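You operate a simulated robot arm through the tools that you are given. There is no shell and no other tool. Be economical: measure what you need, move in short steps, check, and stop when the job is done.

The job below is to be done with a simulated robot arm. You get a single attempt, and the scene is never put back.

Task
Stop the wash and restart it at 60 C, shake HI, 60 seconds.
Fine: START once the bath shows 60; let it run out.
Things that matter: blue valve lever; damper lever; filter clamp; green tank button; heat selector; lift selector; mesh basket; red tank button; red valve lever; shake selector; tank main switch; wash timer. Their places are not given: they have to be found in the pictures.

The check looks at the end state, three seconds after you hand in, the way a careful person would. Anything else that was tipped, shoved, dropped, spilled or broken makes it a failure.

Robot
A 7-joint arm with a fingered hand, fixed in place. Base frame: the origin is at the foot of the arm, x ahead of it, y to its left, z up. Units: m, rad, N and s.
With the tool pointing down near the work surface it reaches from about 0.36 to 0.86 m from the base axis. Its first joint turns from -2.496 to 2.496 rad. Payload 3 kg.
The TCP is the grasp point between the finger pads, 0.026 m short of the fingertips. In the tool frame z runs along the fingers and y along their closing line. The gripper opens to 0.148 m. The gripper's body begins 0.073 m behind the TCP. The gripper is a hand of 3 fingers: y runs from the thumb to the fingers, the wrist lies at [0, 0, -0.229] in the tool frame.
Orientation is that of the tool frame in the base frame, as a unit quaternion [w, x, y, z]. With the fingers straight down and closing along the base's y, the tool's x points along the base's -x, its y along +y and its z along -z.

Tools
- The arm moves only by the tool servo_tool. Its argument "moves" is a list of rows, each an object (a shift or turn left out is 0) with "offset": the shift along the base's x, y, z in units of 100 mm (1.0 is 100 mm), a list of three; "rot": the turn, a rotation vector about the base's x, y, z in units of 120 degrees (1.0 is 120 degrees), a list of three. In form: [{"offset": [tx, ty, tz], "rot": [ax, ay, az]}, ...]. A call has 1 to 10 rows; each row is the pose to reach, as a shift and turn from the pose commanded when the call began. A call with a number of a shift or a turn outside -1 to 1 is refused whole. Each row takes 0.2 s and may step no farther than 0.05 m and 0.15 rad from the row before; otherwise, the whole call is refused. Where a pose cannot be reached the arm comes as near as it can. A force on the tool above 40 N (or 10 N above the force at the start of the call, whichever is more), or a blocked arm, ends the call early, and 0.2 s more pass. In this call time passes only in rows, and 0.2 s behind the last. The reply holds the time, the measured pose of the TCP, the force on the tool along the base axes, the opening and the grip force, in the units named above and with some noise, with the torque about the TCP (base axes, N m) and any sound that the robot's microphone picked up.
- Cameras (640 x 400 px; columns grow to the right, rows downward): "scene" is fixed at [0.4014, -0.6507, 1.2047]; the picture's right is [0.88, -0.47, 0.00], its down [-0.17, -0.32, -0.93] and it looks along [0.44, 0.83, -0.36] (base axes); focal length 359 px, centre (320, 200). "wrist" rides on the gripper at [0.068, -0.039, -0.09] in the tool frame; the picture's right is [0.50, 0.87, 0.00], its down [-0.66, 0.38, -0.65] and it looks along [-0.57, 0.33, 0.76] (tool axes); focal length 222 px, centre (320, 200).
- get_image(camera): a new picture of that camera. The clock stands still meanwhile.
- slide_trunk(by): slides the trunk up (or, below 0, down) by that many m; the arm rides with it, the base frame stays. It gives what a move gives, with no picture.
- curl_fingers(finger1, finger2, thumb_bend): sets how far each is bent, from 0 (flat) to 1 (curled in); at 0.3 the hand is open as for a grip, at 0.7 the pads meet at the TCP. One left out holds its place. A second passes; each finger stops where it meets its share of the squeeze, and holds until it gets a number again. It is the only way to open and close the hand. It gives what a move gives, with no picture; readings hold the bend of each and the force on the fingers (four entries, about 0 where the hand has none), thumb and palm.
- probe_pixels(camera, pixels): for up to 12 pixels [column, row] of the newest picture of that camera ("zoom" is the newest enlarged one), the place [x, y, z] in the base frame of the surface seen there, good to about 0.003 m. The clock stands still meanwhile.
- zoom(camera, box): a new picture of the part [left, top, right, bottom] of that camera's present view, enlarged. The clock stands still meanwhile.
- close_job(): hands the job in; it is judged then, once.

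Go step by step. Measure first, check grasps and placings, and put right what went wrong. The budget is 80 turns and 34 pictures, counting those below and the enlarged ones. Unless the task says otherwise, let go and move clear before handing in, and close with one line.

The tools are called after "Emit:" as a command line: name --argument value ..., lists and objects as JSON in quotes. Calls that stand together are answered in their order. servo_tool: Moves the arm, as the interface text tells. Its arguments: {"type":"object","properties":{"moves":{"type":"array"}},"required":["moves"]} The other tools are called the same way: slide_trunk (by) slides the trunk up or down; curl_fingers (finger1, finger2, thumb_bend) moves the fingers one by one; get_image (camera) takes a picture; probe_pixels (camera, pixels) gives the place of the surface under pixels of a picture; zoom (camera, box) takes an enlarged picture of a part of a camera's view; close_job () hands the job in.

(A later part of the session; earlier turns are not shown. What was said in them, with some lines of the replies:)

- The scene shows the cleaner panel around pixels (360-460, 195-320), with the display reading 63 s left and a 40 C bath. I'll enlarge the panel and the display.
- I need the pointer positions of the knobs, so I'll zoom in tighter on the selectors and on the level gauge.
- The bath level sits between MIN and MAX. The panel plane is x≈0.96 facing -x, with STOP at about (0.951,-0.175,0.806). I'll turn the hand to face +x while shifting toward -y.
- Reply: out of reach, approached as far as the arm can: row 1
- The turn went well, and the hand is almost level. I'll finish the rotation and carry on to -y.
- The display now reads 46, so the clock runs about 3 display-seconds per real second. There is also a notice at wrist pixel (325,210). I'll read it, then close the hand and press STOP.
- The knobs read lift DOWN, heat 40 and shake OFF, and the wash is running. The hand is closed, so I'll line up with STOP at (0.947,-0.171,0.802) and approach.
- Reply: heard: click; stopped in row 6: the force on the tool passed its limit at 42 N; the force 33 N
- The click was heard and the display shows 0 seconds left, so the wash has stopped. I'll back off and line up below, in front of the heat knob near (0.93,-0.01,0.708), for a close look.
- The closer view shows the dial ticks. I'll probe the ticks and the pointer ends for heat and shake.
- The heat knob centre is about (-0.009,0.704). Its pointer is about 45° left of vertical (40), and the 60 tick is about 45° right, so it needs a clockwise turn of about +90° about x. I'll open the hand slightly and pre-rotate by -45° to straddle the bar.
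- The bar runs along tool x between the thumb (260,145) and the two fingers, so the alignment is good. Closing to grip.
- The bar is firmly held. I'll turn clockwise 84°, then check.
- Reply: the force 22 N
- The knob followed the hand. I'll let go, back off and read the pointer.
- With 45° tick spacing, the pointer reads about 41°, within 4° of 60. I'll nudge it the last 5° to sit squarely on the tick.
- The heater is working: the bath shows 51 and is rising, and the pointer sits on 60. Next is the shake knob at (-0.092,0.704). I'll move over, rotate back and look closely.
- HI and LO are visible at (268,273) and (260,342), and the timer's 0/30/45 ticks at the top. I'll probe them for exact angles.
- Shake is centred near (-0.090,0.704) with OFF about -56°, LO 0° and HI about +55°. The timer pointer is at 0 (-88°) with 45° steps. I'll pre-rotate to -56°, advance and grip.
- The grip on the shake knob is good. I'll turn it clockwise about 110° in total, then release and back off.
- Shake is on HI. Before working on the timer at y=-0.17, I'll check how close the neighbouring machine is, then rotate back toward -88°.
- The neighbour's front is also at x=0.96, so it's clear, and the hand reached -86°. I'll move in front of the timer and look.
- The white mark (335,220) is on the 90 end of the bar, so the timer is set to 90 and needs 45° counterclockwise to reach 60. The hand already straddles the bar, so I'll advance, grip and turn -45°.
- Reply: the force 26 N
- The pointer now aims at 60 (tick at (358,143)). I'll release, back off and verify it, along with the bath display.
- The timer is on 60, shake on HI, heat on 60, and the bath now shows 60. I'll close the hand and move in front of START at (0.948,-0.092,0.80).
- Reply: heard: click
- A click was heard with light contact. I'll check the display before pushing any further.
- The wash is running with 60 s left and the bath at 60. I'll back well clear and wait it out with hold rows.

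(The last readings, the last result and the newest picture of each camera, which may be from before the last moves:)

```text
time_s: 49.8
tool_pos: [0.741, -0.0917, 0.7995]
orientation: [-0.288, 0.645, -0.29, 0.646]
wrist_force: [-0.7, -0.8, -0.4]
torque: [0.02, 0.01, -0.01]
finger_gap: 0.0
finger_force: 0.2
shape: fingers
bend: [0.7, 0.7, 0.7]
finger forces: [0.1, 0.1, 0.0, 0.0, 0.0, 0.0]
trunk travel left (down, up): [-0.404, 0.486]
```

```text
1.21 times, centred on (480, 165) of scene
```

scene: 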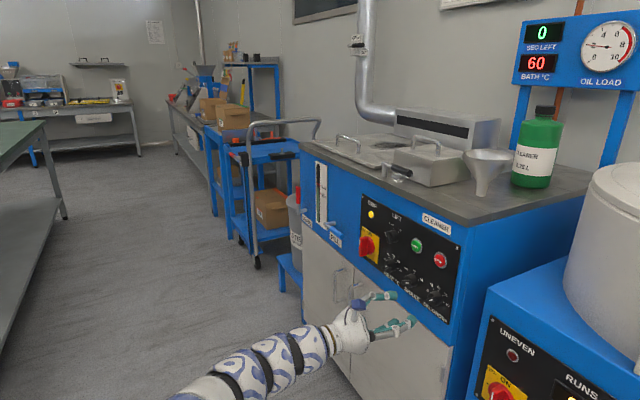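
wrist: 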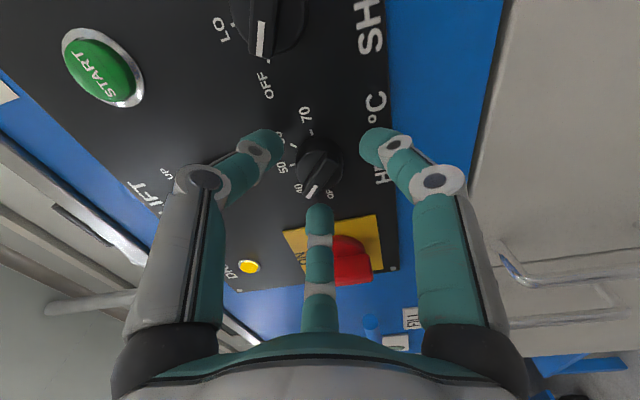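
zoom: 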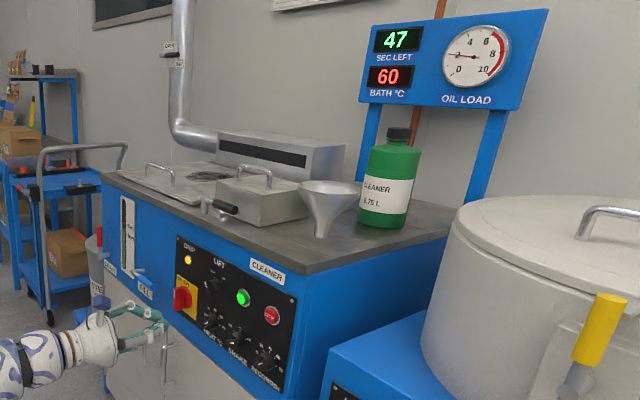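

It's counting down, with 47 left and START lit. That is about 16 s more, so I'll hold still.

Emit:
servo_tool --moves '[{}, {}, {}, {}, {}, {}, {}, {}, {}, {}]'

Emit:
servo_tool --moves '[{}, {}, {}, {}, {}, {}, {}, {}, {}, {}]'

Emit:
servo_tool --moves '[{}, {}, {}, {}, {}, {}, {}, {}, {}, {}]'

Emit:
servo_tool --moves '[{}, {}, {}, {}, {}, {}, {}, {}, {}, {}]'

Emit:
servo_tool --moves '[{}, {}, {}, {}, {}, {}, {}, {}, {}, {}]'

Emit:
servo_tool --moves '[{}, {}, {}, {}, {}, {}, {}, {}, {}, {}]'

Emit:
servo_tool --moves '[{}, {}, {}, {}, {}, {}, {}, {}, {}, {}]'

Emit:
servo_tool --moves '[{}, {}, {}, {}, {}, {}, {}, {}, {}, {}]'

Emit:
zoom --camera "scene" --box '[320, 0, 640, 330]'

```text
time_s: 52.0
tool_pos: [0.7405, -0.0923, 0.7995]
orientation: [-0.288, 0.645, -0.289, 0.646]
wrist_force: [0.0, 0.3, 0.0]
torque: [0.01, -0.01, 0.0]
finger_gap: 0.0001
finger_force: 0.0
shape: fingers
bend: [0.7, 0.7, 0.7]
finger forces: [0.1, 0.1, 0.1, 0.1, 0.0, 0.0]
trunk travel left (down, up): [-0.404, 0.486]
```

```text
time_s: 54.2
tool_pos: [0.7416, -0.092, 0.8006]
orientation: [-0.288, 0.645, -0.29, 0.646]
wrist_force: [1.0, 0.3, 1.0]
torque: [0.02, 0.02, 0.0]
finger_gap: 0.0001
finger_force: 0.0
shape: fingers
bend: [0.7, 0.7, 0.7]
finger forces: [0.0, 0.0, 0.1, 0.0, 0.0, 0.0]
trunk travel left (down, up): [-0.404, 0.486]
```

```text
time_s: 56.4
tool_pos: [0.7415, -0.0918, 0.8006]
orientation: [-0.287, 0.645, -0.29, 0.646]
wrist_force: [0.2, -0.1, -0.7]
torque: [0.02, 0.01, 0.0]
finger_gap: 0.0001
finger_force: 0.0
shape: fingers
bend: [0.7, 0.7, 0.7]
finger forces: [0.1, 0.1, 0.0, 0.0, 0.0, 0.0]
trunk travel left (down, up): [-0.404, 0.486]
```

```text
time_s: 58.6
tool_pos: [0.7414, -0.0912, 0.8011]
orientation: [-0.288, 0.645, -0.291, 0.646]
wrist_force: [0.5, -0.1, 0.0]
torque: [-0.01, -0.01, 0.0]
finger_gap: 0.0
finger_force: 0.0
shape: fingers
bend: [0.7, 0.7, 0.7]
finger forces: [0.1, 0.0, 0.0, 0.1, 0.0, 0.1]
trunk travel left (down, up): [-0.404, 0.486]
```

```text
time_s: 60.8
tool_pos: [0.7418, -0.091, 0.8012]
orientation: [-0.288, 0.645, -0.289, 0.646]
wrist_force: [-0.1, -0.2, 0.3]
torque: [-0.01, 0.0, 0.0]
finger_gap: 0.0
finger_force: 0.0
shape: fingers
bend: [0.7, 0.7, 0.7]
finger forces: [0.0, 0.0, 0.0, 0.0, 0.1, 0.0]
trunk travel left (down, up): [-0.404, 0.486]
```

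```text
time_s: 63.0
tool_pos: [0.7414, -0.0911, 0.8003]
orientation: [-0.288, 0.645, -0.289, 0.646]
wrist_force: [-0.3, -0.8, 0.6]
torque: [0.0, -0.01, -0.01]
finger_gap: 0.0
finger_force: 0.1
shape: fingers
bend: [0.7, 0.7, 0.7]
finger forces: [0.0, 0.0, 0.1, 0.0, 0.1, 0.1]
trunk travel left (down, up): [-0.404, 0.486]
```

```text
time_s: 65.2
tool_pos: [0.7421, -0.0913, 0.7994]
orientation: [-0.289, 0.645, -0.289, 0.646]
wrist_force: [-0.4, 0.3, 0.0]
torque: [0.04, 0.01, -0.02]
finger_gap: 0.0
finger_force: 0.1
shape: fingers
bend: [0.7, 0.7, 0.7]
finger forces: [0.1, 0.0, 0.1, 0.0, 0.0, 0.0]
trunk travel left (down, up): [-0.404, 0.486]
```

```text
time_s: 67.4
tool_pos: [0.742, -0.0907, 0.7998]
orientation: [-0.288, 0.645, -0.289, 0.646]
wrist_force: [0.2, 0.1, -0.2]
torque: [0.02, -0.03, 0.05]
finger_gap: 0.0
finger_force: 0.0
shape: fingers
bend: [0.7, 0.7, 0.7]
finger forces: [0.0, 0.0, 0.0, 0.0, 0.1, 0.1]
trunk travel left (down, up): [-0.404, 0.486]
```

```text
1.21 times, centred on (480, 165) of scene
```

zoom: 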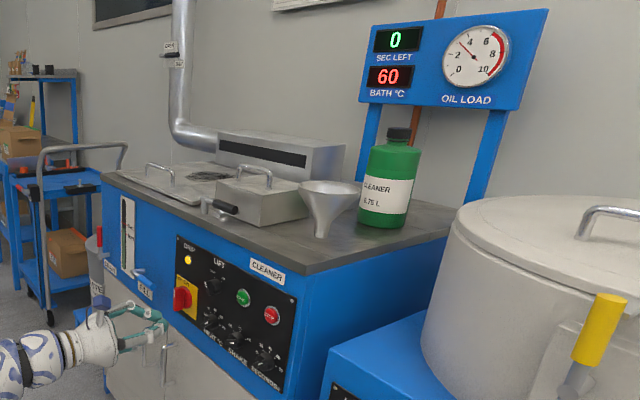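

The display shows 0 seconds left with the bath at 60 and the START lamp out, so the wash has run out. The hand is clear of the panel, and I'm handing in.

Emit:
close_job

```text
The job is handed in.
```

I stopped the running wash and restarted it at 60 °C, shake HI, 60 seconds; START was pressed with the bath showing 60, the wash ran down to 0, and the job is handed in.
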